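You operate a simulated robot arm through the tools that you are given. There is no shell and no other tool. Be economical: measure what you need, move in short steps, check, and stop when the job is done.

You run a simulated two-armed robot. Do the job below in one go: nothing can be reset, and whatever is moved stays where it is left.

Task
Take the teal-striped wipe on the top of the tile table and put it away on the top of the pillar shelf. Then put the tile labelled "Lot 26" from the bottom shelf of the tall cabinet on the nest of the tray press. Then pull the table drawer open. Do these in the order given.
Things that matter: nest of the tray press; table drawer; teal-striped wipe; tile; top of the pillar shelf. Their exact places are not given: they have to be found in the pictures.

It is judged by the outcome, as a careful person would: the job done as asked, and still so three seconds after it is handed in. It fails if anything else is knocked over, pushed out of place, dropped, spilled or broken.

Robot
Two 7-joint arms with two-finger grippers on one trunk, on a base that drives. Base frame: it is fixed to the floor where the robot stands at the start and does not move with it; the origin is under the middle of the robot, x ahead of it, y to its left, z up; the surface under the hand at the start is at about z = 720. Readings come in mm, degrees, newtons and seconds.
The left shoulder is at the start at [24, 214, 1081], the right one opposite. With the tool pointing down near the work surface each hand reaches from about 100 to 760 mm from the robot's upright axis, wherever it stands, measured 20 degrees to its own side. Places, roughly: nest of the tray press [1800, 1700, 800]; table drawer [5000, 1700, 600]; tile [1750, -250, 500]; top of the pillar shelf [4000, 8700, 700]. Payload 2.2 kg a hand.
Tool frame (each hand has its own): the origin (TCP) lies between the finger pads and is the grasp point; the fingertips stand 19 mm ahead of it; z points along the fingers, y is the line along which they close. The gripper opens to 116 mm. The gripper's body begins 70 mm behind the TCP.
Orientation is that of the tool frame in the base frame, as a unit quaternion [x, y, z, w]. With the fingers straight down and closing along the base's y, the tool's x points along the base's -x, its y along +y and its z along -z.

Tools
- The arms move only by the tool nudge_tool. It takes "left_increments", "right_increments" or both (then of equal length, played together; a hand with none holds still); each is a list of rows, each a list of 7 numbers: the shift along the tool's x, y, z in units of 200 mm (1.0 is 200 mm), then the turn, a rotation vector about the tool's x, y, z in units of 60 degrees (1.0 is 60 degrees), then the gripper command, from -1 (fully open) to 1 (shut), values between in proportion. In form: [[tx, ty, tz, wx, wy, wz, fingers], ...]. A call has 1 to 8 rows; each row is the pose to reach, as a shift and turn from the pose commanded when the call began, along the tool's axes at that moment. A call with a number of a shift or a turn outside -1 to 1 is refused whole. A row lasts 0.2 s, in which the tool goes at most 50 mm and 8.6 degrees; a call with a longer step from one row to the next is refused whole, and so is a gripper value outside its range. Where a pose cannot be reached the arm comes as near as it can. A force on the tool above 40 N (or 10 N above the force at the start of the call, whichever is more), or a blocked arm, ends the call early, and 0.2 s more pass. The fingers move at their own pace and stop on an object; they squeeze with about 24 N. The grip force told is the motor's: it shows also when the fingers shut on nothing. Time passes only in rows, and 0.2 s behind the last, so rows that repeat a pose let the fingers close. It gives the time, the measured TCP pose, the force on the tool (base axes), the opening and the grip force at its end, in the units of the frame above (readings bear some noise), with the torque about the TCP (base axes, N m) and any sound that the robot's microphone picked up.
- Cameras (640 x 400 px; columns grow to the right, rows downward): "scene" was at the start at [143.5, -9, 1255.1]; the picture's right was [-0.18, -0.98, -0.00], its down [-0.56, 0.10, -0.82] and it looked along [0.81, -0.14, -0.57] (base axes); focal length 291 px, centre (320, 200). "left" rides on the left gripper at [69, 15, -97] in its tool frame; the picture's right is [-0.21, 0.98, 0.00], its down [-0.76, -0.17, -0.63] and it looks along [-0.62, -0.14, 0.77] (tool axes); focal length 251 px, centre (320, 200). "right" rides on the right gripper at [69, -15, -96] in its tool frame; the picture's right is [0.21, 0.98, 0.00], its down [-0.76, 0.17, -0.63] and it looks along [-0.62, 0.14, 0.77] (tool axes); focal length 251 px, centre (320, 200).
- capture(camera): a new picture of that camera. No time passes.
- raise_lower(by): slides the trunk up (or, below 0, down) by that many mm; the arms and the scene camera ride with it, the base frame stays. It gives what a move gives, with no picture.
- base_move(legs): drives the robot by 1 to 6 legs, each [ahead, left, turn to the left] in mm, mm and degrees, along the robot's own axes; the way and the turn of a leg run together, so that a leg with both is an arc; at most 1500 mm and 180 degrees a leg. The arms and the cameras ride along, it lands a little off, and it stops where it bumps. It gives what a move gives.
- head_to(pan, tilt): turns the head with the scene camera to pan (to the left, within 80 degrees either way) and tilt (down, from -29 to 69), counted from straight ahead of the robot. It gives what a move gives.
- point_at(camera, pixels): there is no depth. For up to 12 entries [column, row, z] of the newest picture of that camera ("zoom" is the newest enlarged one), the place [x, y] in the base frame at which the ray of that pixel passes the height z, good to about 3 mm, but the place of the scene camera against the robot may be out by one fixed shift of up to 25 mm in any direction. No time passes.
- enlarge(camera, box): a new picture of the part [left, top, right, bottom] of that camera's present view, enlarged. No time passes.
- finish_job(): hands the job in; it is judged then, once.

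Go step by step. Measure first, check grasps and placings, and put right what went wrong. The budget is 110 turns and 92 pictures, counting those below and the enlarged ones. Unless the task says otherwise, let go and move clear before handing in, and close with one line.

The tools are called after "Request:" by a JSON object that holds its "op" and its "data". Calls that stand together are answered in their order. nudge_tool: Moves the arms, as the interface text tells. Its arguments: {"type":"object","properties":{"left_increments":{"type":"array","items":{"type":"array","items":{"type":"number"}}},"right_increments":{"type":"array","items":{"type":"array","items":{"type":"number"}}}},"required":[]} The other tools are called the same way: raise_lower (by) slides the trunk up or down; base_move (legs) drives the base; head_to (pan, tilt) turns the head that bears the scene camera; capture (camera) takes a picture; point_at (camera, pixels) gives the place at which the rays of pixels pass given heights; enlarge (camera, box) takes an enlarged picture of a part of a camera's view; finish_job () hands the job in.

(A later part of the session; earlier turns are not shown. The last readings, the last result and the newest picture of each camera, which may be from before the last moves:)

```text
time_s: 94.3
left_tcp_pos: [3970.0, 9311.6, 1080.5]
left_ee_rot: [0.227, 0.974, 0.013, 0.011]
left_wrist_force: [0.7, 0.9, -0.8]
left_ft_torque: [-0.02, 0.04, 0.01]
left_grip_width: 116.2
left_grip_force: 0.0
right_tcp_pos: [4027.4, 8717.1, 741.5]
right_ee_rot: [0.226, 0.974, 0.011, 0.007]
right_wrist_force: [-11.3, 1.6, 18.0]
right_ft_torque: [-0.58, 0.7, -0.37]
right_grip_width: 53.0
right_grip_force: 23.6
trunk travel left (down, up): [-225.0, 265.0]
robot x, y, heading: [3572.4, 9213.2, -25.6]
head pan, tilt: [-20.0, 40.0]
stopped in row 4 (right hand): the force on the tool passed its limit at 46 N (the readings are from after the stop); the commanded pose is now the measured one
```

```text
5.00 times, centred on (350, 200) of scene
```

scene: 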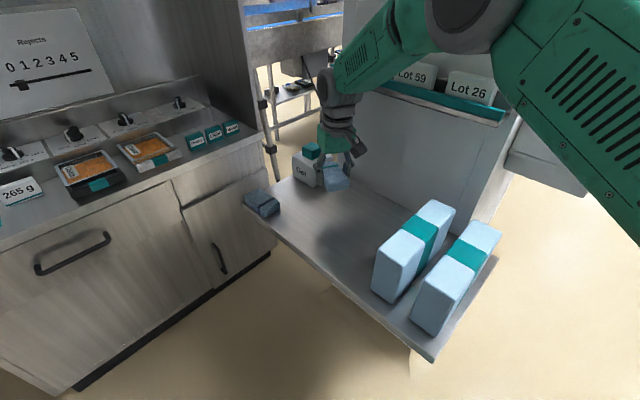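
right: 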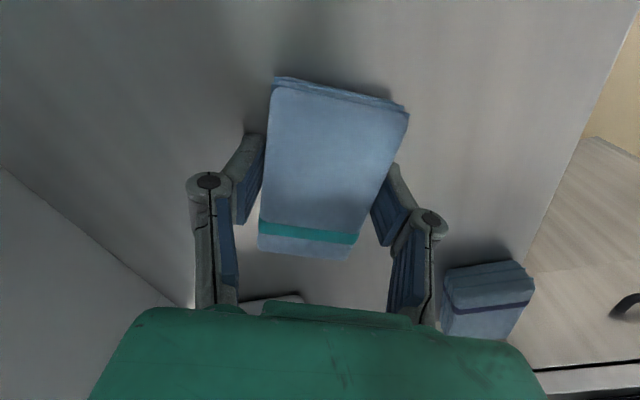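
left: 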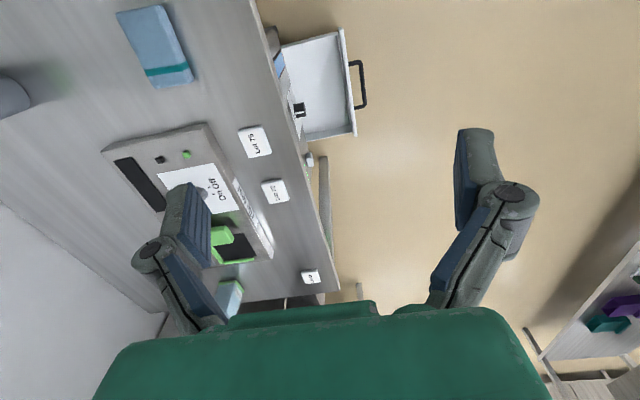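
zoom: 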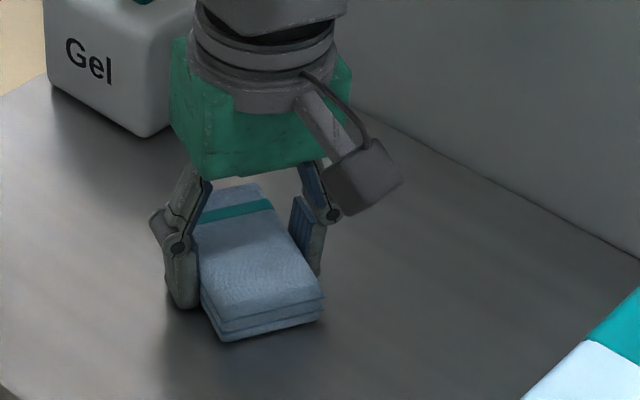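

Contact at z 741 (shelf near 720), the wipe rests flat. Open and lift straight up.

Request:
{"op": "nudge_tool", "data": {"right_increments": [[0, 0, -0.005, 0, 0, 0, -0.3], [0, 0, -0.005, 0, 0, 0, -0.5], [0, 0, -0.005, 0, 0, 0, -0.5], [0, 0, -0.2, 0, 0, 0, -0.5], [0, 0, -0.45, 0, 0, 0, -0.5], [0, 0, -0.7, 0, 0, 0, -0.5], [0, 0, -0.95, 0, 0, 0, -0.5]]}}

Request:
{"op": "enlarge", "data": {"camera": "scene", "box": [240, 120, 460, 280]}}

```text
time_s: 95.9
left_tcp_pos: [3968.1, 9310.2, 1081.3]
left_ee_rot: [0.227, 0.974, 0.015, 0.013]
left_wrist_force: [0.0, -0.2, 0.1]
left_ft_torque: [0.05, 0.0, -0.01]
left_grip_width: 116.2
left_grip_force: 0.0
right_tcp_pos: [4023.6, 8714.1, 927.8]
right_ee_rot: [0.226, 0.974, 0.013, 0.007]
right_wrist_force: [-0.2, 1.5, 0.7]
right_ft_torque: [-0.05, 0.0, -0.04]
right_grip_width: 87.1
right_grip_force: 0.1
trunk travel left (down, up): [-225.0, 265.0]
robot x, y, heading: [3565.8, 9216.0, -25.6]
head pan, tilt: [-20.0, 40.0]
```

```text
2.50 times, centred on (350, 200) of scene
```

zoom: 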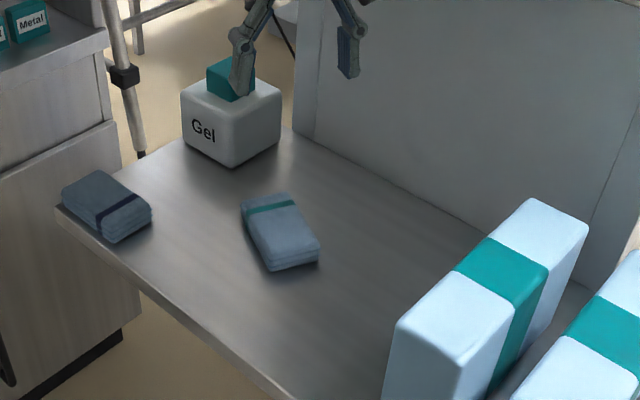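

The wipe lies on the shelf, clear of the rest. (A "Lot 26" on the pillar ledge is not the asked one.) Retract both hands.

Request:
{"op": "nudge_tool", "data": {"right_increments": [[0.2, 0, -0.1, 0, 0, 0, 0], [0.4, 0, -0.2, 0, 0, 0, 0], [0.6, 0.02, -0.25, 0, 0, 0, 0.5], [0.8, 0.04, -0.25, 0, 0, 0, 0.5], [1, 0.06, -0.25, 0, 0, 0, 0.5]], "left_increments": [[0, -0.2, 0, 0, 0, 0, 0], [0, -0.4, 0, 0, 0, 0, 0], [0, -0.6, 0, 0, 0, 0, 0], [0, -0.8, 0, 0, 0, 0, 0.5], [0, -0.8, 0, 0, 0, 0, 0.5]]}}

Request:
{"op": "nudge_tool", "data": {"right_increments": [[0.2, 0, 0, 0, 0, 0, 0.5], [0.4, 0, 0, 0, 0, 0, 0.5], [0.6, 0.02, 0, 0, 0, 0, 0.5], [0.75, 0.04, 0, 0, 0, 0, 0.5]]}}

Request:
{"op": "base_move", "data": {"legs": [[0, 0, 25.5], [-560, 0, 0]]}}

```text
time_s: 97.1
left_tcp_pos: [3898.5, 9164.3, 1074.9]
left_ee_rot: [0.226, 0.974, 0.015, 0.014]
left_wrist_force: [0.6, 0.2, -0.7]
left_ft_torque: [-0.03, -0.03, -0.01]
left_grip_width: 28.9
left_grip_force: 0.1
right_tcp_pos: [3848.0, 8811.0, 977.7]
right_ee_rot: [0.226, 0.974, 0.013, 0.008]
right_wrist_force: [0.2, 0.6, 0.5]
right_ft_torque: [0.01, -0.01, 0.01]
right_grip_width: 29.1
right_grip_force: 0.1
trunk travel left (down, up): [-225.0, 265.0]
robot x, y, heading: [3566.9, 9219.6, -25.4]
head pan, tilt: [-20.0, 40.0]
```

```text
time_s: 98.1
left_tcp_pos: [3895.7, 9159.8, 1076.6]
left_ee_rot: [0.227, 0.974, 0.016, 0.014]
left_wrist_force: [0.1, -0.8, 0.1]
left_ft_torque: [0.01, -0.03, -0.01]
left_grip_width: 28.9
left_grip_force: 0.1
right_tcp_pos: [3714.1, 8881.4, 975.7]
right_ee_rot: [0.225, 0.974, 0.016, 0.008]
right_wrist_force: [0.0, -0.2, 1.0]
right_ft_torque: [0.05, -0.05, -0.01]
right_grip_width: 28.8
right_grip_force: 0.2
trunk travel left (down, up): [-225.0, 265.0]
robot x, y, heading: [3568.6, 9217.8, -25.3]
head pan, tilt: [-20.0, 40.0]
```

```text
time_s: 102.6
left_tcp_pos: [3324.3, 9316.6, 1074.9]
left_ee_rot: [0.005, 1.0, 0.017, 0.008]
left_wrist_force: [0.4, 0.4, 1.2]
left_ft_torque: [-0.02, 0.02, 0.0]
left_grip_width: 29.2
left_grip_force: 0.2
right_tcp_pos: [3281.7, 8984.7, 977.2]
right_ee_rot: [0.006, 1.0, 0.013, 0.004]
right_wrist_force: [0.1, -0.2, -0.2]
right_ft_torque: [0.0, 0.0, 0.01]
right_grip_width: 28.9
right_grip_force: 0.0
trunk travel left (down, up): [-225.0, 265.0]
robot x, y, heading: [3004.9, 9218.5, 0.2]
head pan, tilt: [-20.0, 40.0]
```

Now return the known way: first strafe -y to the gap.

Request:
{"op": "base_move", "data": {"legs": [[0, -1400, 0], [0, -1390, 0]]}}

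```text
time_s: 116.0
left_tcp_pos: [3257.1, 6525.6, 1075.3]
left_ee_rot: [0.033, 0.999, 0.017, 0.01]
left_wrist_force: [0.3, 0.2, -0.1]
left_ft_torque: [0.0, 0.0, -0.01]
left_grip_width: 28.8
left_grip_force: 0.1
right_tcp_pos: [3196.6, 6196.1, 977.2]
right_ee_rot: [0.032, 0.999, 0.013, 0.005]
right_wrist_force: [0.3, 0.0, 1.0]
right_ft_torque: [0.0, 0.0, -0.01]
right_grip_width: 28.9
right_grip_force: 0.0
trunk travel left (down, up): [-225.0, 265.0]
robot x, y, heading: [2936.5, 6446.2, -3.1]
head pan, tilt: [-20.0, 40.0]
```

Request:
{"op": "base_move", "data": {"legs": [[0, 0, 3.1], [-1000, 0, 0], [-940, 0, 0]]}}

```text
time_s: 126.1
left_tcp_pos: [1314.5, 6538.5, 1075.8]
left_ee_rot: [0.001, 1.0, 0.016, 0.009]
left_wrist_force: [-0.2, 0.5, 0.2]
left_ft_torque: [0.02, -0.01, -0.02]
left_grip_width: 29.0
left_grip_force: 0.0
right_tcp_pos: [1274.2, 6207.4, 977.3]
right_ee_rot: [0.001, 1.0, 0.013, 0.005]
right_wrist_force: [0.1, -0.2, 0.2]
right_ft_torque: [0.03, -0.01, -0.01]
right_grip_width: 29.1
right_grip_force: 0.0
trunk travel left (down, up): [-225.0, 265.0]
robot x, y, heading: [999.6, 6441.1, 0.6]
head pan, tilt: [-20.0, 40.0]
```

Request:
{"op": "base_move", "data": {"legs": [[0, 0, -0.6], [0, -1150, 0], [0, -1150, 0], [-590, -1200, 0]]}}

```text
time_s: 143.9
left_tcp_pos: [625.4, 3080.3, 1076.7]
left_ee_rot: [0.025, 1.0, 0.015, 0.011]
left_wrist_force: [0.3, 0.3, 0.9]
left_ft_torque: [-0.01, 0.0, -0.01]
left_grip_width: 28.8
left_grip_force: 0.1
right_tcp_pos: [569.5, 2749.7, 979.0]
right_ee_rot: [0.025, 1.0, 0.012, 0.006]
right_wrist_force: [-0.4, -0.3, 0.2]
right_ft_torque: [0.0, -0.03, 0.0]
right_grip_width: 29.0
right_grip_force: 0.0
trunk travel left (down, up): [-225.0, 265.0]
robot x, y, heading: [305.6, 2991.9, -2.4]
head pan, tilt: [-20.0, 40.0]
```

Request:
{"op": "base_move", "data": {"legs": [[0, 0, 2.4], [100, -1000, 0], [0, -1100, 0]]}}

Request:
{"op": "head_to", "data": {"pan": -20, "tilt": 20}}

Request:
{"op": "capture", "data": {"camera": "scene"}}

```text
time_s: 154.6
left_tcp_pos: [737.4, 1037.8, 1076.4]
left_ee_rot: [0.001, 1.0, 0.012, 0.012]
left_wrist_force: [-1.2, 0.2, -0.7]
left_ft_torque: [0.01, 0.01, -0.02]
left_grip_width: 29.0
left_grip_force: 0.0
right_tcp_pos: [697.3, 704.7, 978.8]
right_ee_rot: [0.001, 1.0, 0.009, 0.006]
right_wrist_force: [0.0, -0.5, 0.4]
right_ft_torque: [0.02, -0.01, -0.02]
right_grip_width: 29.2
right_grip_force: 0.0
trunk travel left (down, up): [-225.0, 265.0]
robot x, y, heading: [421.7, 929.4, 0.5]
head pan, tilt: [-20.0, 40.0]
```

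```text
time_s: 155.4
left_tcp_pos: [735.5, 1036.8, 1077.0]
left_ee_rot: [0.001, 1.0, 0.014, 0.012]
left_wrist_force: [-0.3, -0.3, -0.4]
left_ft_torque: [0.03, -0.04, -0.03]
left_grip_width: 28.7
left_grip_force: 0.1
right_tcp_pos: [696.6, 702.7, 980.1]
right_ee_rot: [0.001, 1.0, 0.01, 0.007]
right_wrist_force: [0.0, -0.3, -0.5]
right_ft_torque: [0.02, -0.02, 0.0]
right_grip_width: 29.1
right_grip_force: 0.1
trunk travel left (down, up): [-225.0, 265.0]
robot x, y, heading: [424.6, 930.5, 0.7]
head pan, tilt: [-20.0, 20.0]
```

```text
60 pictures are left
```

scene: 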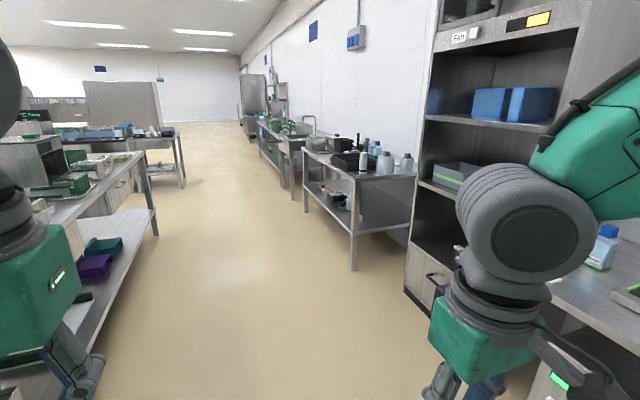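

The tall cabinet faces +y at x~1200-1900. I drive to about (1700,800) and turn to face it.

Request:
{"op": "base_move", "data": {"legs": [[1280, -100, 0], [0, 0, -90]]}}

Request:
{"op": "head_to", "data": {"pan": 0, "tilt": 38}}

Request:
{"op": "capture", "data": {"camera": "scene"}}

```text
time_s: 165.7
left_tcp_pos: [1803.9, 537.2, 1076.4]
left_ee_rot: [0.7, 0.714, 0.003, 0.019]
left_wrist_force: [0.2, 0.5, -0.1]
left_ft_torque: [0.03, 0.01, 0.0]
left_grip_width: 29.1
left_grip_force: 0.0
right_tcp_pos: [1470.0, 569.5, 978.9]
right_ee_rot: [0.7, 0.715, 0.004, 0.012]
right_wrist_force: [-0.2, 0.1, 0.1]
right_ft_torque: [0.0, 0.0, 0.01]
right_grip_width: 29.0
right_grip_force: 0.0
trunk travel left (down, up): [-225.0, 265.0]
robot x, y, heading: [1693.8, 843.8, -88.3]
head pan, tilt: [-20.0, 20.0]
```

```text
time_s: 166.5
left_tcp_pos: [1802.8, 538.4, 1077.7]
left_ee_rot: [0.7, 0.714, 0.003, 0.02]
left_wrist_force: [0.5, 0.3, 0.7]
left_ft_torque: [0.02, 0.02, 0.01]
left_grip_width: 29.1
left_grip_force: 0.0
right_tcp_pos: [1470.4, 568.9, 978.5]
right_ee_rot: [0.7, 0.714, 0.003, 0.014]
right_wrist_force: [-0.1, 0.2, 0.5]
right_ft_torque: [0.03, 0.05, 0.02]
right_grip_width: 28.8
right_grip_force: 0.0
trunk travel left (down, up): [-225.0, 265.0]
robot x, y, heading: [1698.0, 848.8, -88.4]
head pan, tilt: [0.0, 38.0]
```

```text
59 pictures are left
```

scene: 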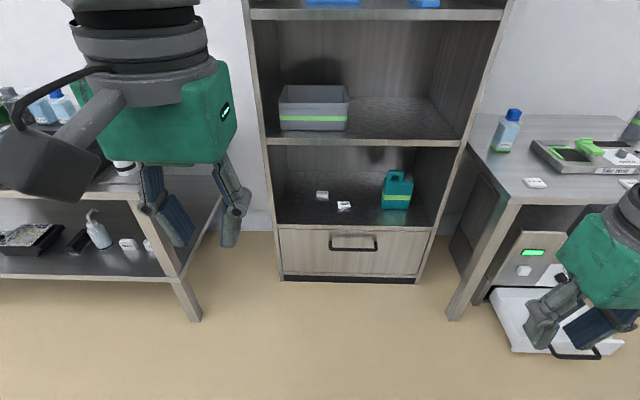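

The bottom shelf holds two small white tiles at (322,195) and (344,205). Enlarge.

Request:
{"op": "enlarge", "data": {"camera": "scene", "box": [270, 140, 450, 250]}}

Request:
{"op": "enlarge", "data": {"camera": "scene", "box": [300, 175, 370, 220]}}

Request:
{"op": "point_at", "data": {"camera": "scene", "pixels": [[280, 228, 400], [432, 231, 400], [280, 228, 450], [432, 231, 450], [344, 205, 400], [344, 205, 450], [322, 195, 400], [344, 205, 500], [280, 281, 0], [415, 283, 0]]}}

```text
3.56 times, centred on (360, 195) of scene
```

zoom: 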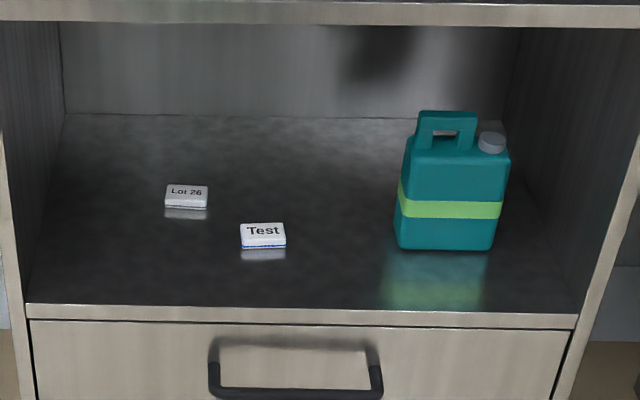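

```text
8.89 times, centred on (335, 198) of scene
```

zoom: 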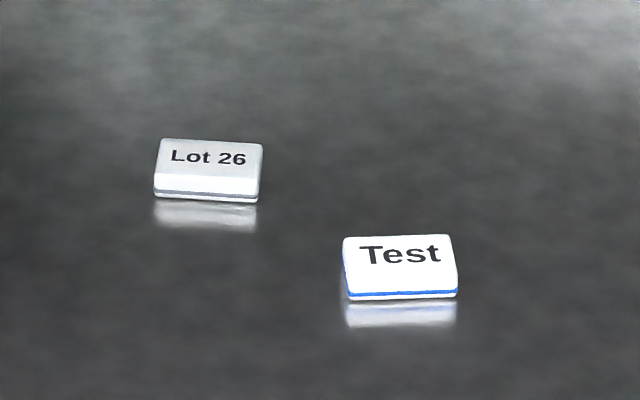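

```text
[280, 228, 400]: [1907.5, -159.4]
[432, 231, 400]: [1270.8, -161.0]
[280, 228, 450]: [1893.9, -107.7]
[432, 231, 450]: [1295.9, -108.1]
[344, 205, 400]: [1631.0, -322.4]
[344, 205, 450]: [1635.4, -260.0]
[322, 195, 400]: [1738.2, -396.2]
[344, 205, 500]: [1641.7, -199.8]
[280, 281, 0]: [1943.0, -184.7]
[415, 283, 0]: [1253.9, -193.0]
```

"Lot 26" is the left tile at about (1737,~-330), "Test" is right of it. I come closer with the left hand and lower the trunk.

Request:
{"op": "base_move", "data": {"legs": [[0, 0, -1.6], [420, -70, 0]]}}

Request:
{"op": "raise_lower", "data": {"by": -200}}

Request:
{"op": "capture", "data": {"camera": "left"}}

Request:
{"op": "capture", "data": {"camera": "scene"}}

```text
time_s: 169.4
left_tcp_pos: [1724.5, 116.8, 1077.0]
left_ee_rot: [0.71, 0.704, 0.002, 0.019]
left_wrist_force: [0.0, 0.4, 0.5]
left_ft_torque: [-0.01, 0.03, 0.01]
left_grip_width: 29.0
left_grip_force: 0.0
right_tcp_pos: [1392.5, 157.7, 978.7]
right_ee_rot: [0.709, 0.705, 0.003, 0.013]
right_wrist_force: [0.2, 0.1, -0.7]
right_ft_torque: [0.01, -0.01, -0.03]
right_grip_width: 29.0
right_grip_force: 0.1
trunk travel left (down, up): [-225.0, 265.0]
robot x, y, heading: [1626.1, 433.7, -89.9]
head pan, tilt: [0.0, 38.0]
```

```text
time_s: 171.6
left_tcp_pos: [1725.2, 118.9, 879.4]
left_ee_rot: [0.709, 0.705, 0.002, 0.02]
left_wrist_force: [0.3, -0.2, 0.7]
left_ft_torque: [0.0, -0.01, -0.01]
left_grip_width: 28.7
left_grip_force: 0.0
right_tcp_pos: [1391.1, 160.1, 778.9]
right_ee_rot: [0.71, 0.704, 0.003, 0.013]
right_wrist_force: [1.1, 0.0, 0.4]
right_ft_torque: [-0.01, -0.02, 0.0]
right_grip_width: 28.7
right_grip_force: 0.2
trunk travel left (down, up): [-25.0, 465.0]
robot x, y, heading: [1625.5, 429.9, -89.9]
head pan, tilt: [0.0, 38.0]
```

```text
56 pictures are left
```

left: 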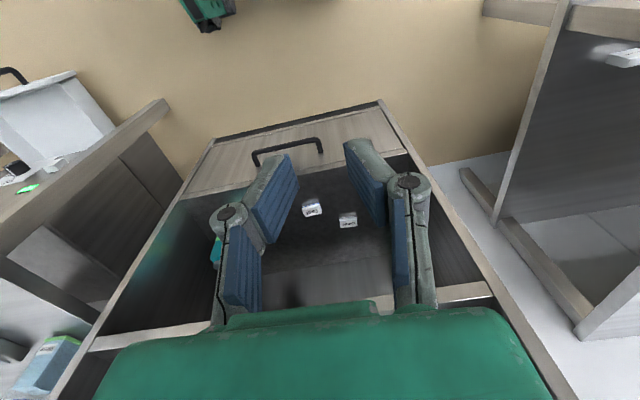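

```text
55 pictures are left
```

scene: 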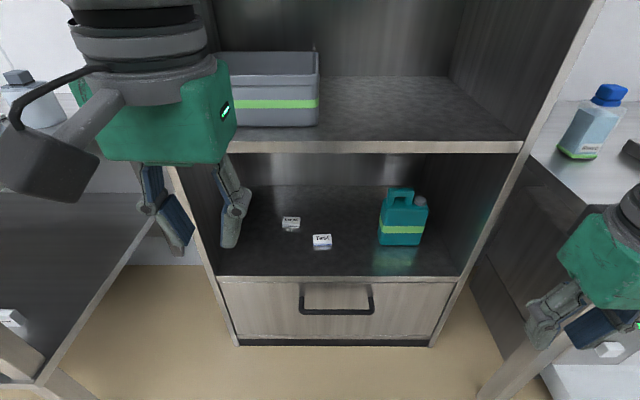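

Triangulate the tile from the wrist and scene views over several heights.

Request:
{"op": "point_at", "data": {"camera": "left", "pixels": [[348, 218, 350], [348, 218, 400], [348, 218, 450], [348, 218, 500], [312, 207, 350], [312, 207, 400], [312, 207, 450], [216, 140, 400], [382, 101, 400], [216, 140, 450], [382, 101, 450]]}}

Request:
{"op": "point_at", "data": {"camera": "scene", "pixels": [[291, 222, 350], [291, 222, 400], [291, 222, 450], [291, 222, 500], [322, 240, 350], [322, 240, 400], [322, 240, 450], [218, 277, 400], [462, 277, 400], [218, 277, 450], [462, 277, 450]]}}

Request:
{"op": "enlarge", "data": {"camera": "left", "box": [270, 170, 390, 260]}}

```text
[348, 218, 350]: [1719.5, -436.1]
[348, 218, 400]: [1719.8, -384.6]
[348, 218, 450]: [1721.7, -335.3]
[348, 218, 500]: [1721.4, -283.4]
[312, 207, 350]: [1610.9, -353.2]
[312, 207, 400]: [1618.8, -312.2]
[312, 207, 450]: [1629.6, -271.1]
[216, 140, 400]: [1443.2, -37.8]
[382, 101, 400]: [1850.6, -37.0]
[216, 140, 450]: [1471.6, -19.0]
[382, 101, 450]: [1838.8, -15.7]
```

```text
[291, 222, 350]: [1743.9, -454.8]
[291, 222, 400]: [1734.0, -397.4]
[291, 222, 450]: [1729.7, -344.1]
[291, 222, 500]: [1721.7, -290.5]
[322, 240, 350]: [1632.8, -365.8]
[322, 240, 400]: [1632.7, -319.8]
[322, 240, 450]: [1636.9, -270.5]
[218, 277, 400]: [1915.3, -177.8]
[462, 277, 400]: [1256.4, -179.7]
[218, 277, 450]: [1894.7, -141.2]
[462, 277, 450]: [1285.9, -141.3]
```

```text
4.44 times, centred on (330, 215) of left
```

zoom: 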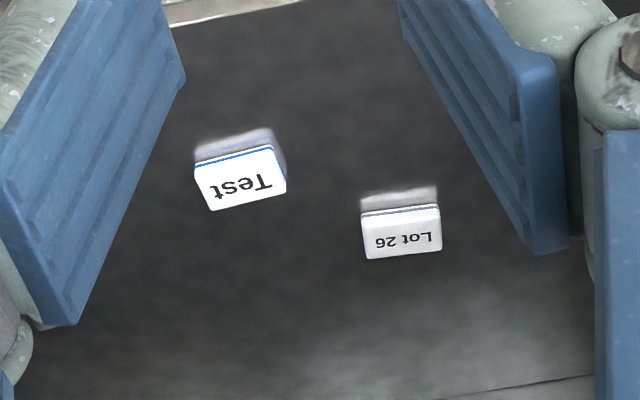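

Heights agree near z≈405 for the tile, at about (1720,-385). I move 100 mm closer, tilt the left tool 40° forward and lower it in front of the opening.

Request:
{"op": "base_move", "data": {"legs": [[100, 0, 0]]}}

Request:
{"op": "nudge_tool", "data": {"left_increments": [[0, 0, 0.1, 0, -0.1333, 0, -0.38], [0, 0, 0.2, 0, -0.2667, 0, -0.38], [0, 0, 0.3, 0, -0.4, 0, -0.38], [0, 0, 0.5, 0, -0.5333, 0, -0.38], [0, 0, 0.7, 0, -0.6667, 0, -0.38], [0, 0, 0.9, 0, -0.6667, 0, -0.38]]}}

Request:
{"op": "capture", "data": {"camera": "left"}}

Request:
{"op": "capture", "data": {"camera": "scene"}}

```text
time_s: 172.8
left_tcp_pos: [1724.9, 18.5, 876.9]
left_ee_rot: [0.709, 0.705, 0.002, 0.019]
left_wrist_force: [0.4, -0.5, -0.3]
left_ft_torque: [0.04, 0.01, 0.0]
left_grip_width: 29.2
left_grip_force: 0.0
right_tcp_pos: [1393.0, 59.5, 779.7]
right_ee_rot: [0.71, 0.704, 0.004, 0.013]
right_wrist_force: [-0.3, -0.5, -0.5]
right_ft_torque: [0.01, -0.01, -0.02]
right_grip_width: 29.2
right_grip_force: 0.0
trunk travel left (down, up): [-25.0, 465.0]
robot x, y, heading: [1623.3, 329.5, -89.7]
head pan, tilt: [0.0, 38.0]
```

```text
time_s: 174.2
left_tcp_pos: [1706.7, -6.5, 693.8]
left_ee_rot: [0.667, 0.656, -0.24, 0.26]
left_wrist_force: [0.2, -0.2, 0.4]
left_ft_torque: [0.01, 0.02, -0.02]
left_grip_width: 80.2
left_grip_force: 0.1
left hand out of reach, approached as far as the arm can: row 4, 5, 6
right_tcp_pos: [1393.6, 60.2, 779.1]
right_ee_rot: [0.709, 0.705, 0.002, 0.013]
right_wrist_force: [-0.8, -0.5, -0.4]
right_ft_torque: [-0.03, 0.01, 0.03]
right_grip_width: 29.1
right_grip_force: 0.0
trunk travel left (down, up): [-25.0, 465.0]
robot x, y, heading: [1627.7, 329.3, -89.9]
head pan, tilt: [0.0, 38.0]
```

```text
53 pictures are left
```

left: 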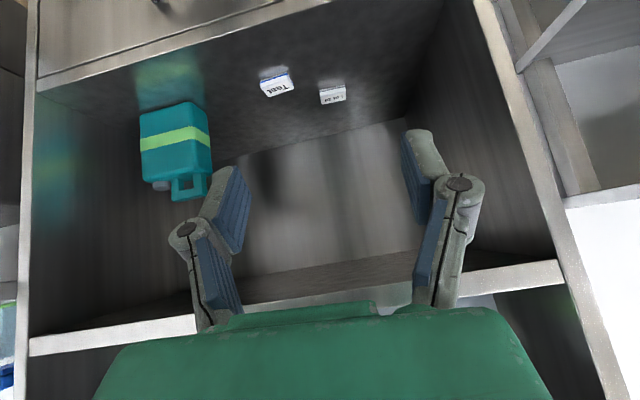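

```text
52 pictures are left
```

scene: 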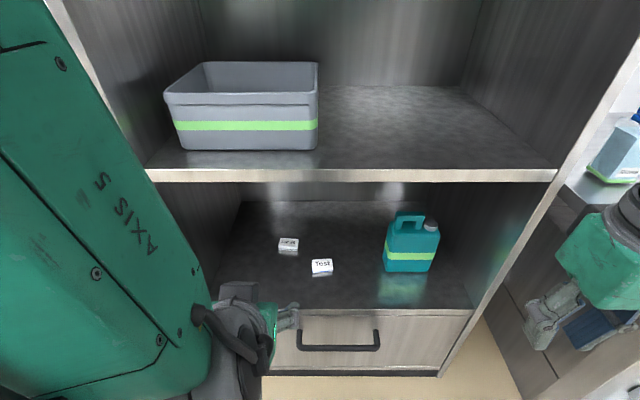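

Tilt is done though the reach close to the body is limited. From this different viewpoint, triangulate again.

Request:
{"op": "point_at", "data": {"camera": "left", "pixels": [[333, 93, 350], [333, 93, 400], [333, 93, 450], [277, 85, 350], [277, 85, 400], [277, 85, 450], [333, 103, 390], [36, 85, 390], [333, 0, 390]]}}

Request:
{"op": "enlarge", "data": {"camera": "left", "box": [240, 50, 380, 130]}}

```text
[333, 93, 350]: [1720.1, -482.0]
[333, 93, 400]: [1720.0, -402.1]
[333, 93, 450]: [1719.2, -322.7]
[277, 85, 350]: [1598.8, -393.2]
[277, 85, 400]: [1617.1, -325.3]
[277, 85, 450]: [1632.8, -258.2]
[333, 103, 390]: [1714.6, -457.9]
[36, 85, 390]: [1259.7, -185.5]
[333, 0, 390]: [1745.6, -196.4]
```

```text
4.57 times, centred on (310, 90) of left
```

zoom: 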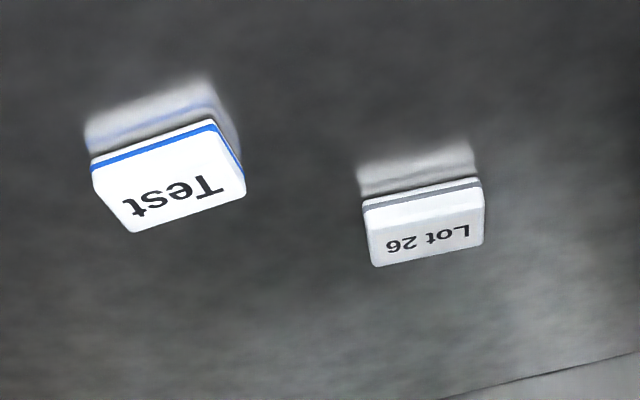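

Two wrist views give the tile top z≈425 at (1720,-357). I back the base 100 mm for a better arm posture, then reach forward.

Request:
{"op": "base_move", "data": {"legs": [[-100, 0, 0]]}}

Request:
{"op": "nudge_tool", "data": {"left_increments": [[-0.144, 0, 0.186, 0, 0, 0, -0.38], [-0.288, 0, 0.372, 0, 0, 0, -0.38], [-0.432, 0, 0.558, 0, 0, 0, -0.38], [-0.576, 0, 0.744, 0, 0, 0, -0.38], [-0.72, 0, 0.93, 0, 0, 0, -0.38], [-0.72, 0, 0.93, 0, 0, 0, -0.38]]}}

```text
time_s: 175.3
left_tcp_pos: [1706.5, 96.1, 694.4]
left_ee_rot: [0.667, 0.655, -0.241, 0.26]
left_wrist_force: [0.4, 0.1, 0.5]
left_ft_torque: [-0.04, -0.01, -0.01]
left_grip_width: 80.0
left_grip_force: 0.0
right_tcp_pos: [1391.5, 162.5, 779.6]
right_ee_rot: [0.709, 0.705, 0.003, 0.015]
right_wrist_force: [0.3, 0.2, 1.0]
right_ft_torque: [-0.02, 0.0, -0.01]
right_grip_width: 29.0
right_grip_force: 0.1
trunk travel left (down, up): [-25.0, 465.0]
robot x, y, heading: [1624.3, 433.9, -89.9]
head pan, tilt: [0.0, 38.0]
```

```text
time_s: 176.7
left_tcp_pos: [1705.7, -135.0, 655.0]
left_ee_rot: [0.666, 0.656, -0.241, 0.262]
left_wrist_force: [-0.6, -0.1, 0.6]
left_ft_torque: [0.04, -0.01, 0.0]
left_grip_width: 80.0
left_grip_force: 0.1
right_tcp_pos: [1393.2, 163.5, 779.5]
right_ee_rot: [0.709, 0.705, 0.002, 0.014]
right_wrist_force: [-0.6, 0.6, 1.1]
right_ft_torque: [0.03, -0.02, -0.01]
right_grip_width: 29.0
right_grip_force: 0.0
trunk travel left (down, up): [-25.0, 465.0]
robot x, y, heading: [1624.3, 431.0, -89.8]
head pan, tilt: [0.0, 38.0]
```

Lower to z≈470 in front of the shelf opening.

Request:
{"op": "nudge_tool", "data": {"left_increments": [[0.15, 0.02, 0.17, 0, 0, 0, -0.38], [0.3, 0.04, 0.34, 0, 0, 0, -0.38], [0.45, 0.06, 0.51, 0, 0, 0, -0.38], [0.61, 0.07, 0.69, 0, 0, 0, -0.38], [0.61, 0.07, 0.69, 0, 0, 0, -0.38]]}}

Request:
{"op": "capture", "data": {"camera": "left"}}

Request:
{"op": "capture", "data": {"camera": "scene"}}

```text
time_s: 177.9
left_tcp_pos: [1727.5, -135.7, 468.2]
left_ee_rot: [0.667, 0.655, -0.241, 0.261]
left_wrist_force: [0.2, 0.1, -0.4]
left_ft_torque: [-0.04, -0.03, 0.0]
left_grip_width: 80.0
left_grip_force: 0.0
right_tcp_pos: [1392.1, 164.1, 779.9]
right_ee_rot: [0.709, 0.705, 0.003, 0.014]
right_wrist_force: [0.6, 0.3, 0.5]
right_ft_torque: [-0.04, -0.02, 0.01]
right_grip_width: 29.0
right_grip_force: 0.0
trunk travel left (down, up): [-25.0, 465.0]
robot x, y, heading: [1627.2, 431.5, -89.9]
head pan, tilt: [0.0, 38.0]
```

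```text
50 pictures are left
```

left: 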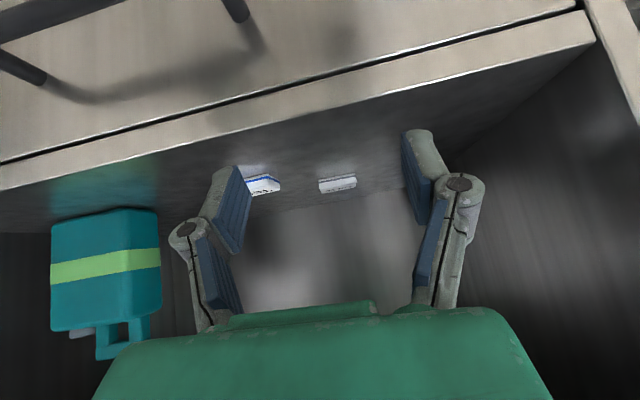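

```text
49 pictures are left
```

scene: 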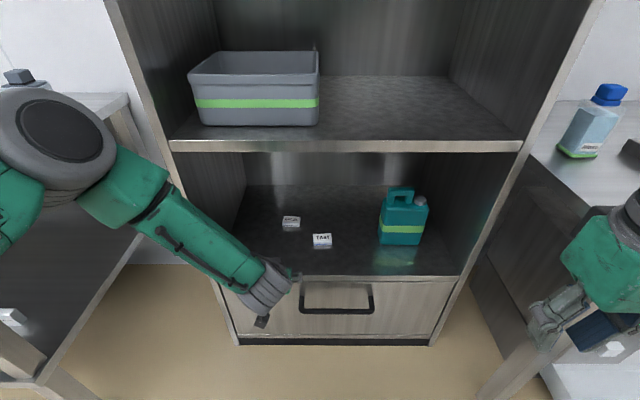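

Refine tile's height from this low view: Lot 26 at (337,184).

Request:
{"op": "point_at", "data": {"camera": "left", "pixels": [[337, 179, 420], [337, 179, 430], [337, 190, 400], [337, 190, 410], [337, 190, 420], [320, 186, 415], [357, 181, 415], [264, 190, 405], [345, 95, 405], [345, 95, 395]]}}

Request:
{"op": "enlarge", "data": {"camera": "left", "box": [230, 140, 410, 220]}}

```text
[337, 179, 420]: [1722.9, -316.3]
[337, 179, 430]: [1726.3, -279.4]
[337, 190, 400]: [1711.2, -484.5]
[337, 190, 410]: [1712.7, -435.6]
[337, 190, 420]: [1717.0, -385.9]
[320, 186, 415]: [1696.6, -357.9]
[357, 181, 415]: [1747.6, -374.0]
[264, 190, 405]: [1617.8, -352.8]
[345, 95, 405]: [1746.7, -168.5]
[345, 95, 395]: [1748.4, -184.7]
```

```text
3.56 times, centred on (320, 180) of left
```

zoom: 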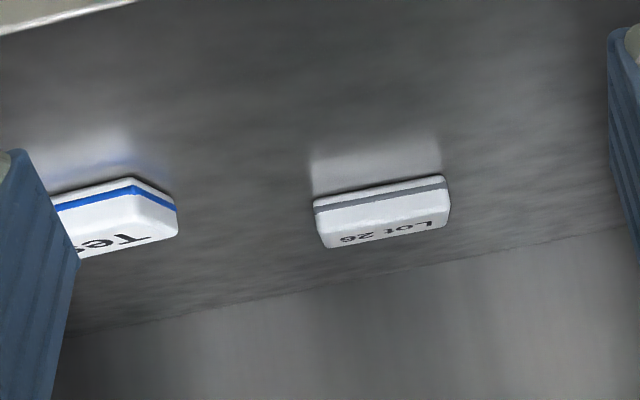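

Tile is about 51x32x15, centre ≈ (1720,-391), shelf near z 400. Move straight in above it at z≈468.

Request:
{"op": "nudge_tool", "data": {"left_increments": [[-0.153, -0.01, 0.135, 0, 0, 0, -0.38], [-0.306, -0.02, 0.27, 0, 0, 0, -0.38], [-0.46, -0.03, 0.405, 0, 0, 0, -0.38], [-0.613, -0.05, 0.54, 0, 0, 0, -0.38], [-0.766, -0.06, 0.675, 0, 0, 0, -0.38], [-0.9, -0.07, 0.79, 0, 0, 0, -0.38], [-0.9, -0.07, 0.79, 0, 0, 0, -0.38]]}}

Request:
{"op": "capture", "data": {"camera": "left"}}

Request:
{"op": "enlarge", "data": {"camera": "scene", "box": [220, 140, 420, 280]}}

```text
time_s: 179.5
left_tcp_pos: [1714.9, -350.8, 469.7]
left_ee_rot: [0.666, 0.656, -0.24, 0.26]
left_wrist_force: [0.5, -0.5, 0.6]
left_ft_torque: [0.01, 0.0, 0.01]
left_grip_width: 80.1
left_grip_force: 0.0
left hand out of reach, approached as far as the arm can: row 6, 7
right_tcp_pos: [1392.2, 163.4, 779.0]
right_ee_rot: [0.708, 0.706, 0.003, 0.015]
right_wrist_force: [0.4, -0.1, -0.4]
right_ft_torque: [0.03, -0.02, 0.02]
right_grip_width: 29.0
right_grip_force: 0.1
trunk travel left (down, up): [-25.0, 465.0]
robot x, y, heading: [1625.2, 428.1, -89.9]
head pan, tilt: [0.0, 38.0]
```

```text
47 pictures are left
```

left: 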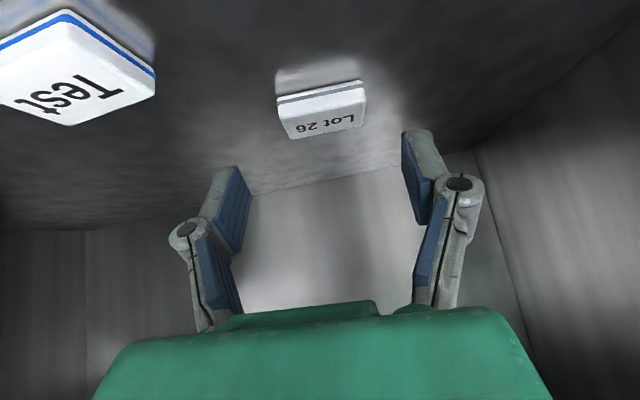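

```text
2.86 times, centred on (320, 210) of scene
```

zoom: 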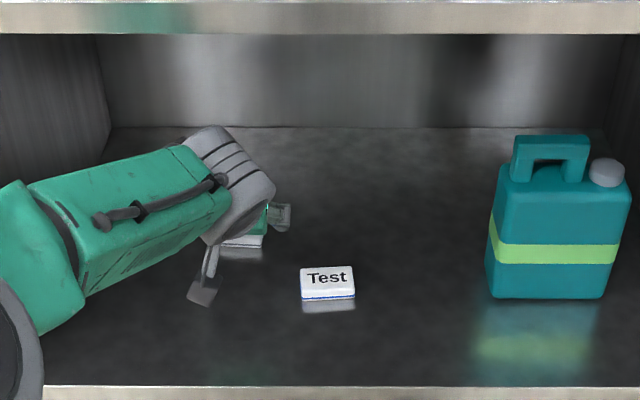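

Reach ran out 30 mm short; measure from this close view, then creep the base ahead.

Request:
{"op": "point_at", "data": {"camera": "left", "pixels": [[278, 100, 400], [362, 82, 400], [278, 105, 415], [363, 88, 415], [287, 139, 415], [364, 124, 415], [287, 139, 405], [364, 124, 405], [322, 110, 410]]}}

Request:
{"op": "base_move", "data": {"legs": [[50, 0, 0]]}}

Request:
{"op": "capture", "data": {"camera": "left"}}

```text
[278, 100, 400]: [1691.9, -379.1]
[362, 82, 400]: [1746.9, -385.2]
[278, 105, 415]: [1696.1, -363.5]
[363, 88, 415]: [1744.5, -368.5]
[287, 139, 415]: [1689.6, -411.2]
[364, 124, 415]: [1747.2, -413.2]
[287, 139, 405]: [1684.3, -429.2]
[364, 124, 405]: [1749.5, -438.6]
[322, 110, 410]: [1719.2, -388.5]
```

```text
time_s: 180.4
left_tcp_pos: [1715.3, -402.4, 468.9]
left_ee_rot: [0.666, 0.656, -0.24, 0.26]
left_wrist_force: [0.0, 0.6, 0.3]
left_ft_torque: [0.0, -0.02, -0.03]
left_grip_width: 80.0
left_grip_force: 0.1
right_tcp_pos: [1393.2, 111.1, 779.4]
right_ee_rot: [0.709, 0.705, 0.003, 0.014]
right_wrist_force: [-0.3, 0.3, -0.5]
right_ft_torque: [0.02, -0.01, 0.0]
right_grip_width: 29.2
right_grip_force: 0.0
trunk travel left (down, up): [-25.0, 465.0]
robot x, y, heading: [1628.8, 384.2, -89.7]
head pan, tilt: [0.0, 38.0]
```

```text
45 pictures are left
```

left: 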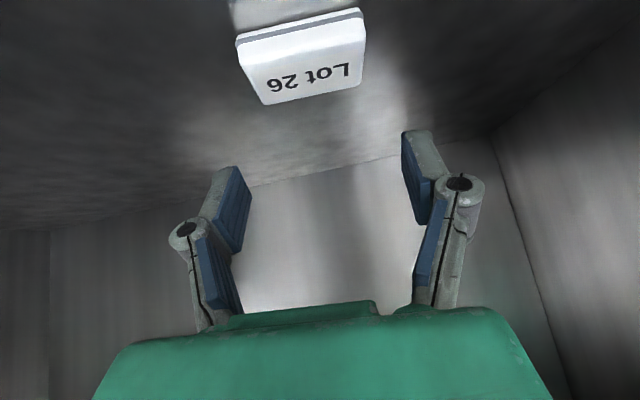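

Measure again from this view for the tile's height.

Request:
{"op": "point_at", "data": {"camera": "left", "pixels": [[236, 38, 400], [360, 8, 400], [236, 38, 390], [360, 8, 390], [263, 104, 415], [361, 85, 415], [263, 104, 405], [361, 85, 405], [263, 104, 425], [240, 62, 415]]}}

Request:
{"op": "enlarge", "data": {"camera": "left", "box": [210, 0, 390, 120]}}

```text
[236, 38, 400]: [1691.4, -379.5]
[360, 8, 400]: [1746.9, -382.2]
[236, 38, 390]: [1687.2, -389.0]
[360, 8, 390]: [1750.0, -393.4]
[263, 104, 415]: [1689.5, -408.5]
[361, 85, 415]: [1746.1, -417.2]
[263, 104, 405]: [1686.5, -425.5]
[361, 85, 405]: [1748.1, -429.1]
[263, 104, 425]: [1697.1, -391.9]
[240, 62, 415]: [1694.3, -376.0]
```

```text
3.33 times, centred on (300, 60) of left
```

zoom: 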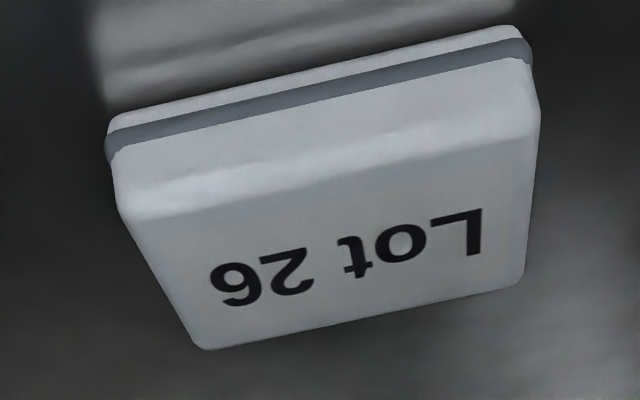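

Consistent: shelf z 400, tile top 415, centre (1718.5,-397). Descend to TCP z≈424, y≈-388 and close.

Request:
{"op": "nudge_tool", "data": {"left_increments": [[0.06, 0.015, 0.03, 0, 0, 0, -0.38], [0.13, 0.015, 0.07, 0, 0, 0, -0.38], [0.17, 0.015, 0.1, 0, 0, 0, -0.38], [0.2, 0.015, 0.122, 0, 0, 0, -0.38], [0.2, 0.015, 0.122, 0, 0, 0, -0.38]]}}

Request:
{"op": "capture", "data": {"camera": "left"}}

```text
time_s: 181.6
left_tcp_pos: [1724.9, -387.3, 431.7]
left_ee_rot: [0.666, 0.656, -0.241, 0.262]
left_wrist_force: [-0.2, 0.1, 0.1]
left_ft_torque: [-0.01, -0.01, 0.05]
left_grip_width: 80.0
left_grip_force: 0.1
left hand out of reach, approached as far as the arm can: row 3, 4, 5
right_tcp_pos: [1393.1, 114.6, 780.0]
right_ee_rot: [0.709, 0.705, 0.003, 0.014]
right_wrist_force: [-1.2, 0.2, 1.1]
right_ft_torque: [-0.01, -0.01, -0.02]
right_grip_width: 28.7
right_grip_force: 0.0
trunk travel left (down, up): [-25.0, 465.0]
robot x, y, heading: [1625.8, 377.5, -89.9]
head pan, tilt: [0.0, 38.0]
```

```text
43 pictures are left
```

left: 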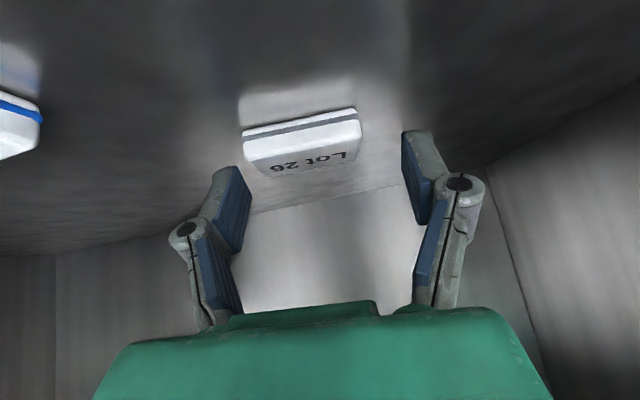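

Reach-limited at 432; lower the trunk 7 mm instead, then close.

Request:
{"op": "raise_lower", "data": {"by": -7}}

Request:
{"op": "nudge_tool", "data": {"left_increments": [[0, -0.03, 0, 0, 0, 0, -0.38], [0, -0.03, 0, 0, 0, 0, 1], [0, -0.03, 0, 0, 0, 0, 1], [0, -0.03, 0, 0, 0, 0, 1]]}}

Request:
{"op": "capture", "data": {"camera": "left"}}

```text
time_s: 182.2
left_tcp_pos: [1725.1, -387.2, 426.4]
left_ee_rot: [0.666, 0.655, -0.243, 0.261]
left_wrist_force: [0.7, 1.3, 0.3]
left_ft_torque: [-0.01, -0.02, -0.02]
left_grip_width: 80.1
left_grip_force: 0.1
right_tcp_pos: [1394.8, 114.3, 773.8]
right_ee_rot: [0.709, 0.705, 0.002, 0.014]
right_wrist_force: [0.0, 0.2, -0.5]
right_ft_torque: [0.03, 0.01, 0.0]
right_grip_width: 28.8
right_grip_force: 0.0
trunk travel left (down, up): [-18.0, 472.0]
robot x, y, heading: [1625.9, 378.5, -89.7]
head pan, tilt: [0.0, 38.0]
```

```text
time_s: 183.2
left_tcp_pos: [1721.7, -384.9, 424.7]
left_ee_rot: [0.666, 0.655, -0.242, 0.261]
left_wrist_force: [-0.4, -0.4, -0.7]
left_ft_torque: [0.01, 0.02, -0.01]
left_grip_width: 55.2
left_grip_force: 24.3
left hand out of reach, approached as far as the arm can: row 1
right_tcp_pos: [1393.5, 114.4, 772.7]
right_ee_rot: [0.709, 0.705, 0.003, 0.013]
right_wrist_force: [0.5, 0.1, -0.7]
right_ft_torque: [-0.04, -0.01, 0.02]
right_grip_width: 29.1
right_grip_force: 0.0
trunk travel left (down, up): [-18.0, 472.0]
robot x, y, heading: [1625.3, 382.7, -89.6]
head pan, tilt: [0.0, 38.0]
```

```text
42 pictures are left
```

left: 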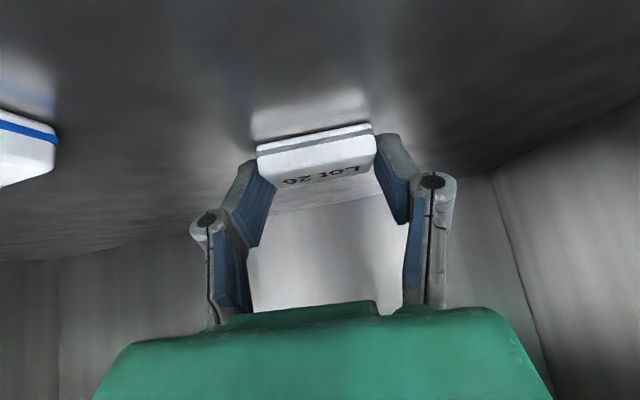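

Tile gripped at 55 mm. Lift by trunk 40 mm, then back out.

Request:
{"op": "raise_lower", "data": {"by": 40}}

Request:
{"op": "base_move", "data": {"legs": [[-400, 0, 0]]}}

Request:
{"op": "capture", "data": {"camera": "left"}}

Request:
{"op": "capture", "data": {"camera": "scene"}}

```text
time_s: 184.0
left_tcp_pos: [1721.3, -386.2, 464.7]
left_ee_rot: [0.666, 0.656, -0.242, 0.262]
left_wrist_force: [0.5, -1.0, -0.5]
left_ft_torque: [0.0, 0.01, -0.01]
left_grip_width: 55.2
left_grip_force: 24.1
right_tcp_pos: [1392.7, 114.4, 813.0]
right_ee_rot: [0.709, 0.705, 0.002, 0.014]
right_wrist_force: [0.4, -0.1, 0.1]
right_ft_torque: [0.01, 0.03, -0.02]
right_grip_width: 29.0
right_grip_force: 0.1
trunk travel left (down, up): [-58.0, 432.0]
robot x, y, heading: [1627.4, 384.6, -89.9]
head pan, tilt: [0.0, 38.0]
```

```text
time_s: 186.5
left_tcp_pos: [1720.9, 13.4, 465.2]
left_ee_rot: [0.664, 0.657, -0.241, 0.263]
left_wrist_force: [0.1, 0.0, -0.8]
left_ft_torque: [-0.01, 0.02, 0.01]
left_grip_width: 54.8
left_grip_force: 24.0
right_tcp_pos: [1391.0, 514.0, 813.0]
right_ee_rot: [0.707, 0.707, 0.002, 0.013]
right_wrist_force: [0.3, -0.2, 0.4]
right_ft_torque: [0.0, -0.01, 0.01]
right_grip_width: 29.2
right_grip_force: 0.1
trunk travel left (down, up): [-58.0, 432.0]
robot x, y, heading: [1622.0, 779.7, -89.3]
head pan, tilt: [0.0, 38.0]
```

```text
41 pictures are left
```

left: 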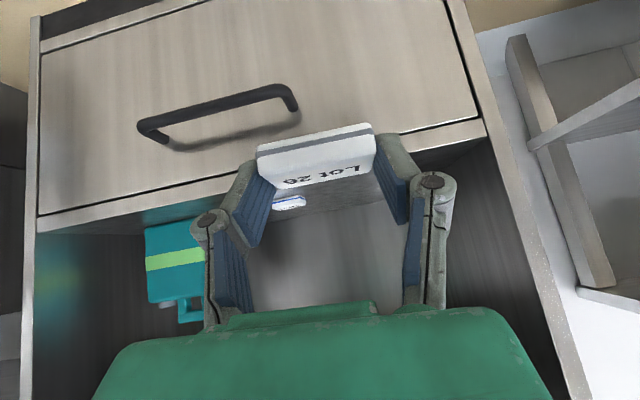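

```text
40 pictures are left
```

scene: 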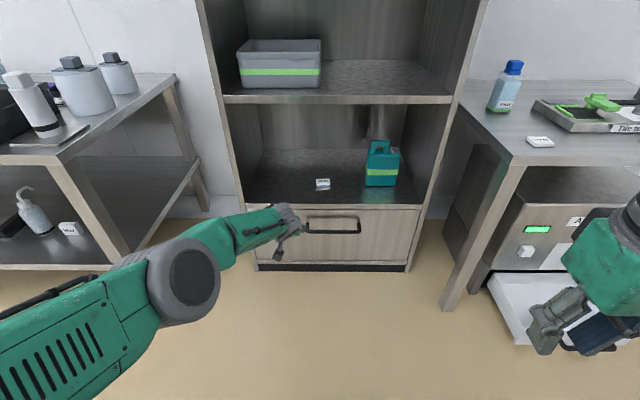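

Tile secure. Raise the trunk, draw the arm in keeping the tilt (so the tile stays flat), then turn toward the bench.

Request:
{"op": "raise_lower", "data": {"by": 330}}

Request:
{"op": "nudge_tool", "data": {"left_increments": [[0.15, 0, -0.135, 0, 0, 0, 1], [0.3, 0, -0.27, 0, 0, 0, 1], [0.45, 0, -0.4, 0, 0, 0, 1], [0.6, 0, -0.53, 0, 0, 0, 1], [0.75, 0, -0.66, 0, 0, 0, 1], [0.9, 0, -0.8, 0, 0, 0, 1]]}}

Request:
{"op": "base_move", "data": {"legs": [[0, 0, 90], [0, 0, 89.3]]}}

Request:
{"op": "head_to", "data": {"pan": 0, "tilt": 35}}

Request:
{"op": "capture", "data": {"camera": "scene"}}

```text
time_s: 189.8
left_tcp_pos: [1721.5, 11.7, 796.3]
left_ee_rot: [0.664, 0.658, -0.241, 0.263]
left_wrist_force: [0.3, 0.5, 0.3]
left_ft_torque: [-0.02, -0.01, -0.01]
left_grip_width: 55.0
left_grip_force: 23.3
right_tcp_pos: [1391.7, 513.0, 1142.3]
right_ee_rot: [0.708, 0.707, 0.003, 0.013]
right_wrist_force: [0.2, -0.1, 0.1]
right_ft_torque: [0.0, -0.02, 0.0]
right_grip_width: 28.8
right_grip_force: 0.0
trunk travel left (down, up): [-388.0, 102.0]
robot x, y, heading: [1621.1, 779.9, -89.5]
head pan, tilt: [0.0, 38.0]
```

```text
time_s: 191.2
left_tcp_pos: [1718.1, 255.7, 795.0]
left_ee_rot: [0.664, 0.657, -0.242, 0.264]
left_wrist_force: [0.2, -0.4, -0.5]
left_ft_torque: [0.02, -0.02, -0.02]
left_grip_width: 54.7
left_grip_force: 23.7
right_tcp_pos: [1388.5, 513.6, 1142.4]
right_ee_rot: [0.708, 0.706, 0.005, 0.015]
right_wrist_force: [0.0, 0.6, -0.7]
right_ft_torque: [0.02, 0.01, 0.02]
right_grip_width: 29.2
right_grip_force: 0.1
trunk travel left (down, up): [-388.0, 102.0]
robot x, y, heading: [1623.7, 778.8, -89.4]
head pan, tilt: [0.0, 38.0]
```

```text
time_s: 199.2
left_tcp_pos: [1529.9, 1304.9, 795.3]
left_ee_rot: [-0.653, 0.668, 0.261, 0.243]
left_wrist_force: [-0.2, 0.2, -0.3]
left_ft_torque: [-0.02, 0.01, 0.0]
left_grip_width: 54.6
left_grip_force: 24.0
right_tcp_pos: [1856.7, 1043.2, 1143.1]
right_ee_rot: [-0.703, 0.711, 0.014, -0.004]
right_wrist_force: [-0.2, 0.0, -0.3]
right_ft_torque: [0.02, 0.0, 0.01]
right_grip_width: 28.7
right_grip_force: 0.0
trunk travel left (down, up): [-388.0, 102.0]
robot x, y, heading: [1620.5, 778.8, 89.9]
head pan, tilt: [0.0, 38.0]
```

```text
time_s: 199.8
left_tcp_pos: [1529.7, 1303.7, 795.8]
left_ee_rot: [-0.653, 0.667, 0.262, 0.245]
left_wrist_force: [0.0, 0.0, 0.5]
left_ft_torque: [-0.01, 0.03, 0.01]
left_grip_width: 54.8
left_grip_force: 24.3
right_tcp_pos: [1854.6, 1042.4, 1142.1]
right_ee_rot: [-0.701, 0.713, 0.015, -0.005]
right_wrist_force: [0.8, 0.7, 0.0]
right_ft_torque: [0.0, -0.04, 0.01]
right_grip_width: 28.9
right_grip_force: 0.0
trunk travel left (down, up): [-388.0, 102.0]
robot x, y, heading: [1624.5, 777.9, 90.0]
head pan, tilt: [0.0, 35.0]
```

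```text
39 pictures are left
```

scene: 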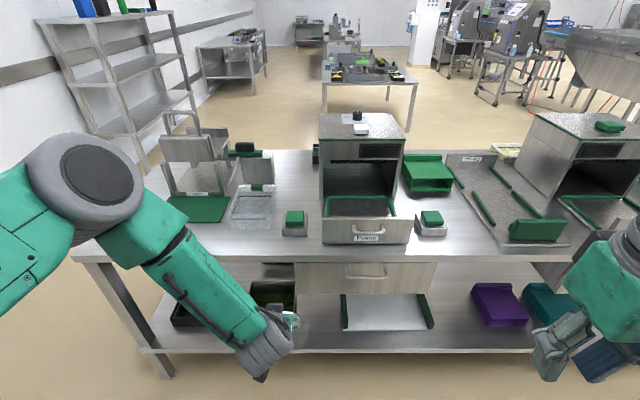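

Several machines on the bench with labels at (198,193), (368,238), (472,158). Enlarge to find the tray press.

Request:
{"op": "enlarge", "data": {"camera": "scene", "box": [130, 100, 310, 250]}}

Request:
{"op": "enlarge", "data": {"camera": "scene", "box": [280, 100, 460, 260]}}

Request:
{"op": "point_at", "data": {"camera": "scene", "pixels": [[198, 205, 750], [255, 205, 750], [365, 207, 800], [295, 225, 750], [432, 225, 750], [470, 185, 750], [75, 257, 750], [365, 250, 750]]}}

```text
2.67 times, centred on (220, 175) of scene
```

zoom: 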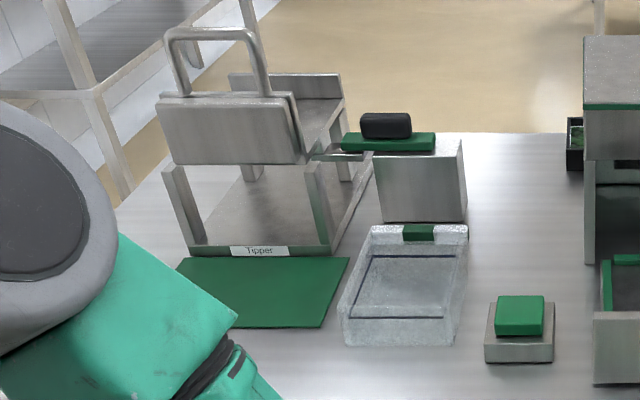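

```text
2.50 times, centred on (370, 180) of scene
```

zoom: 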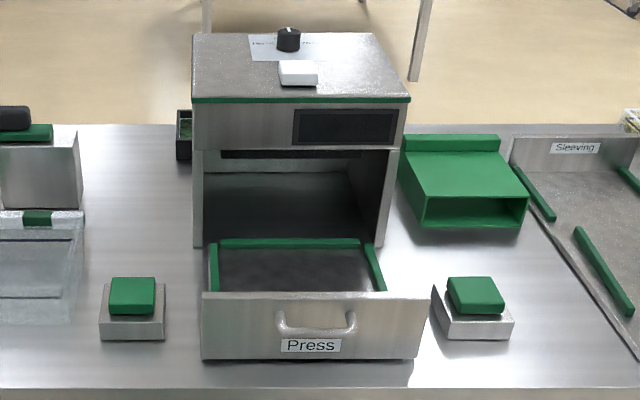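

```text
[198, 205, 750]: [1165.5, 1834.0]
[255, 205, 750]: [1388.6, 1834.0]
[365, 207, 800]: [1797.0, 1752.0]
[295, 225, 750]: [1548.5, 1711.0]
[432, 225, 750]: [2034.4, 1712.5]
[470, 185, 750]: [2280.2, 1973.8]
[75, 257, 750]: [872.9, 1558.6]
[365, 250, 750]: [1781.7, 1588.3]
```

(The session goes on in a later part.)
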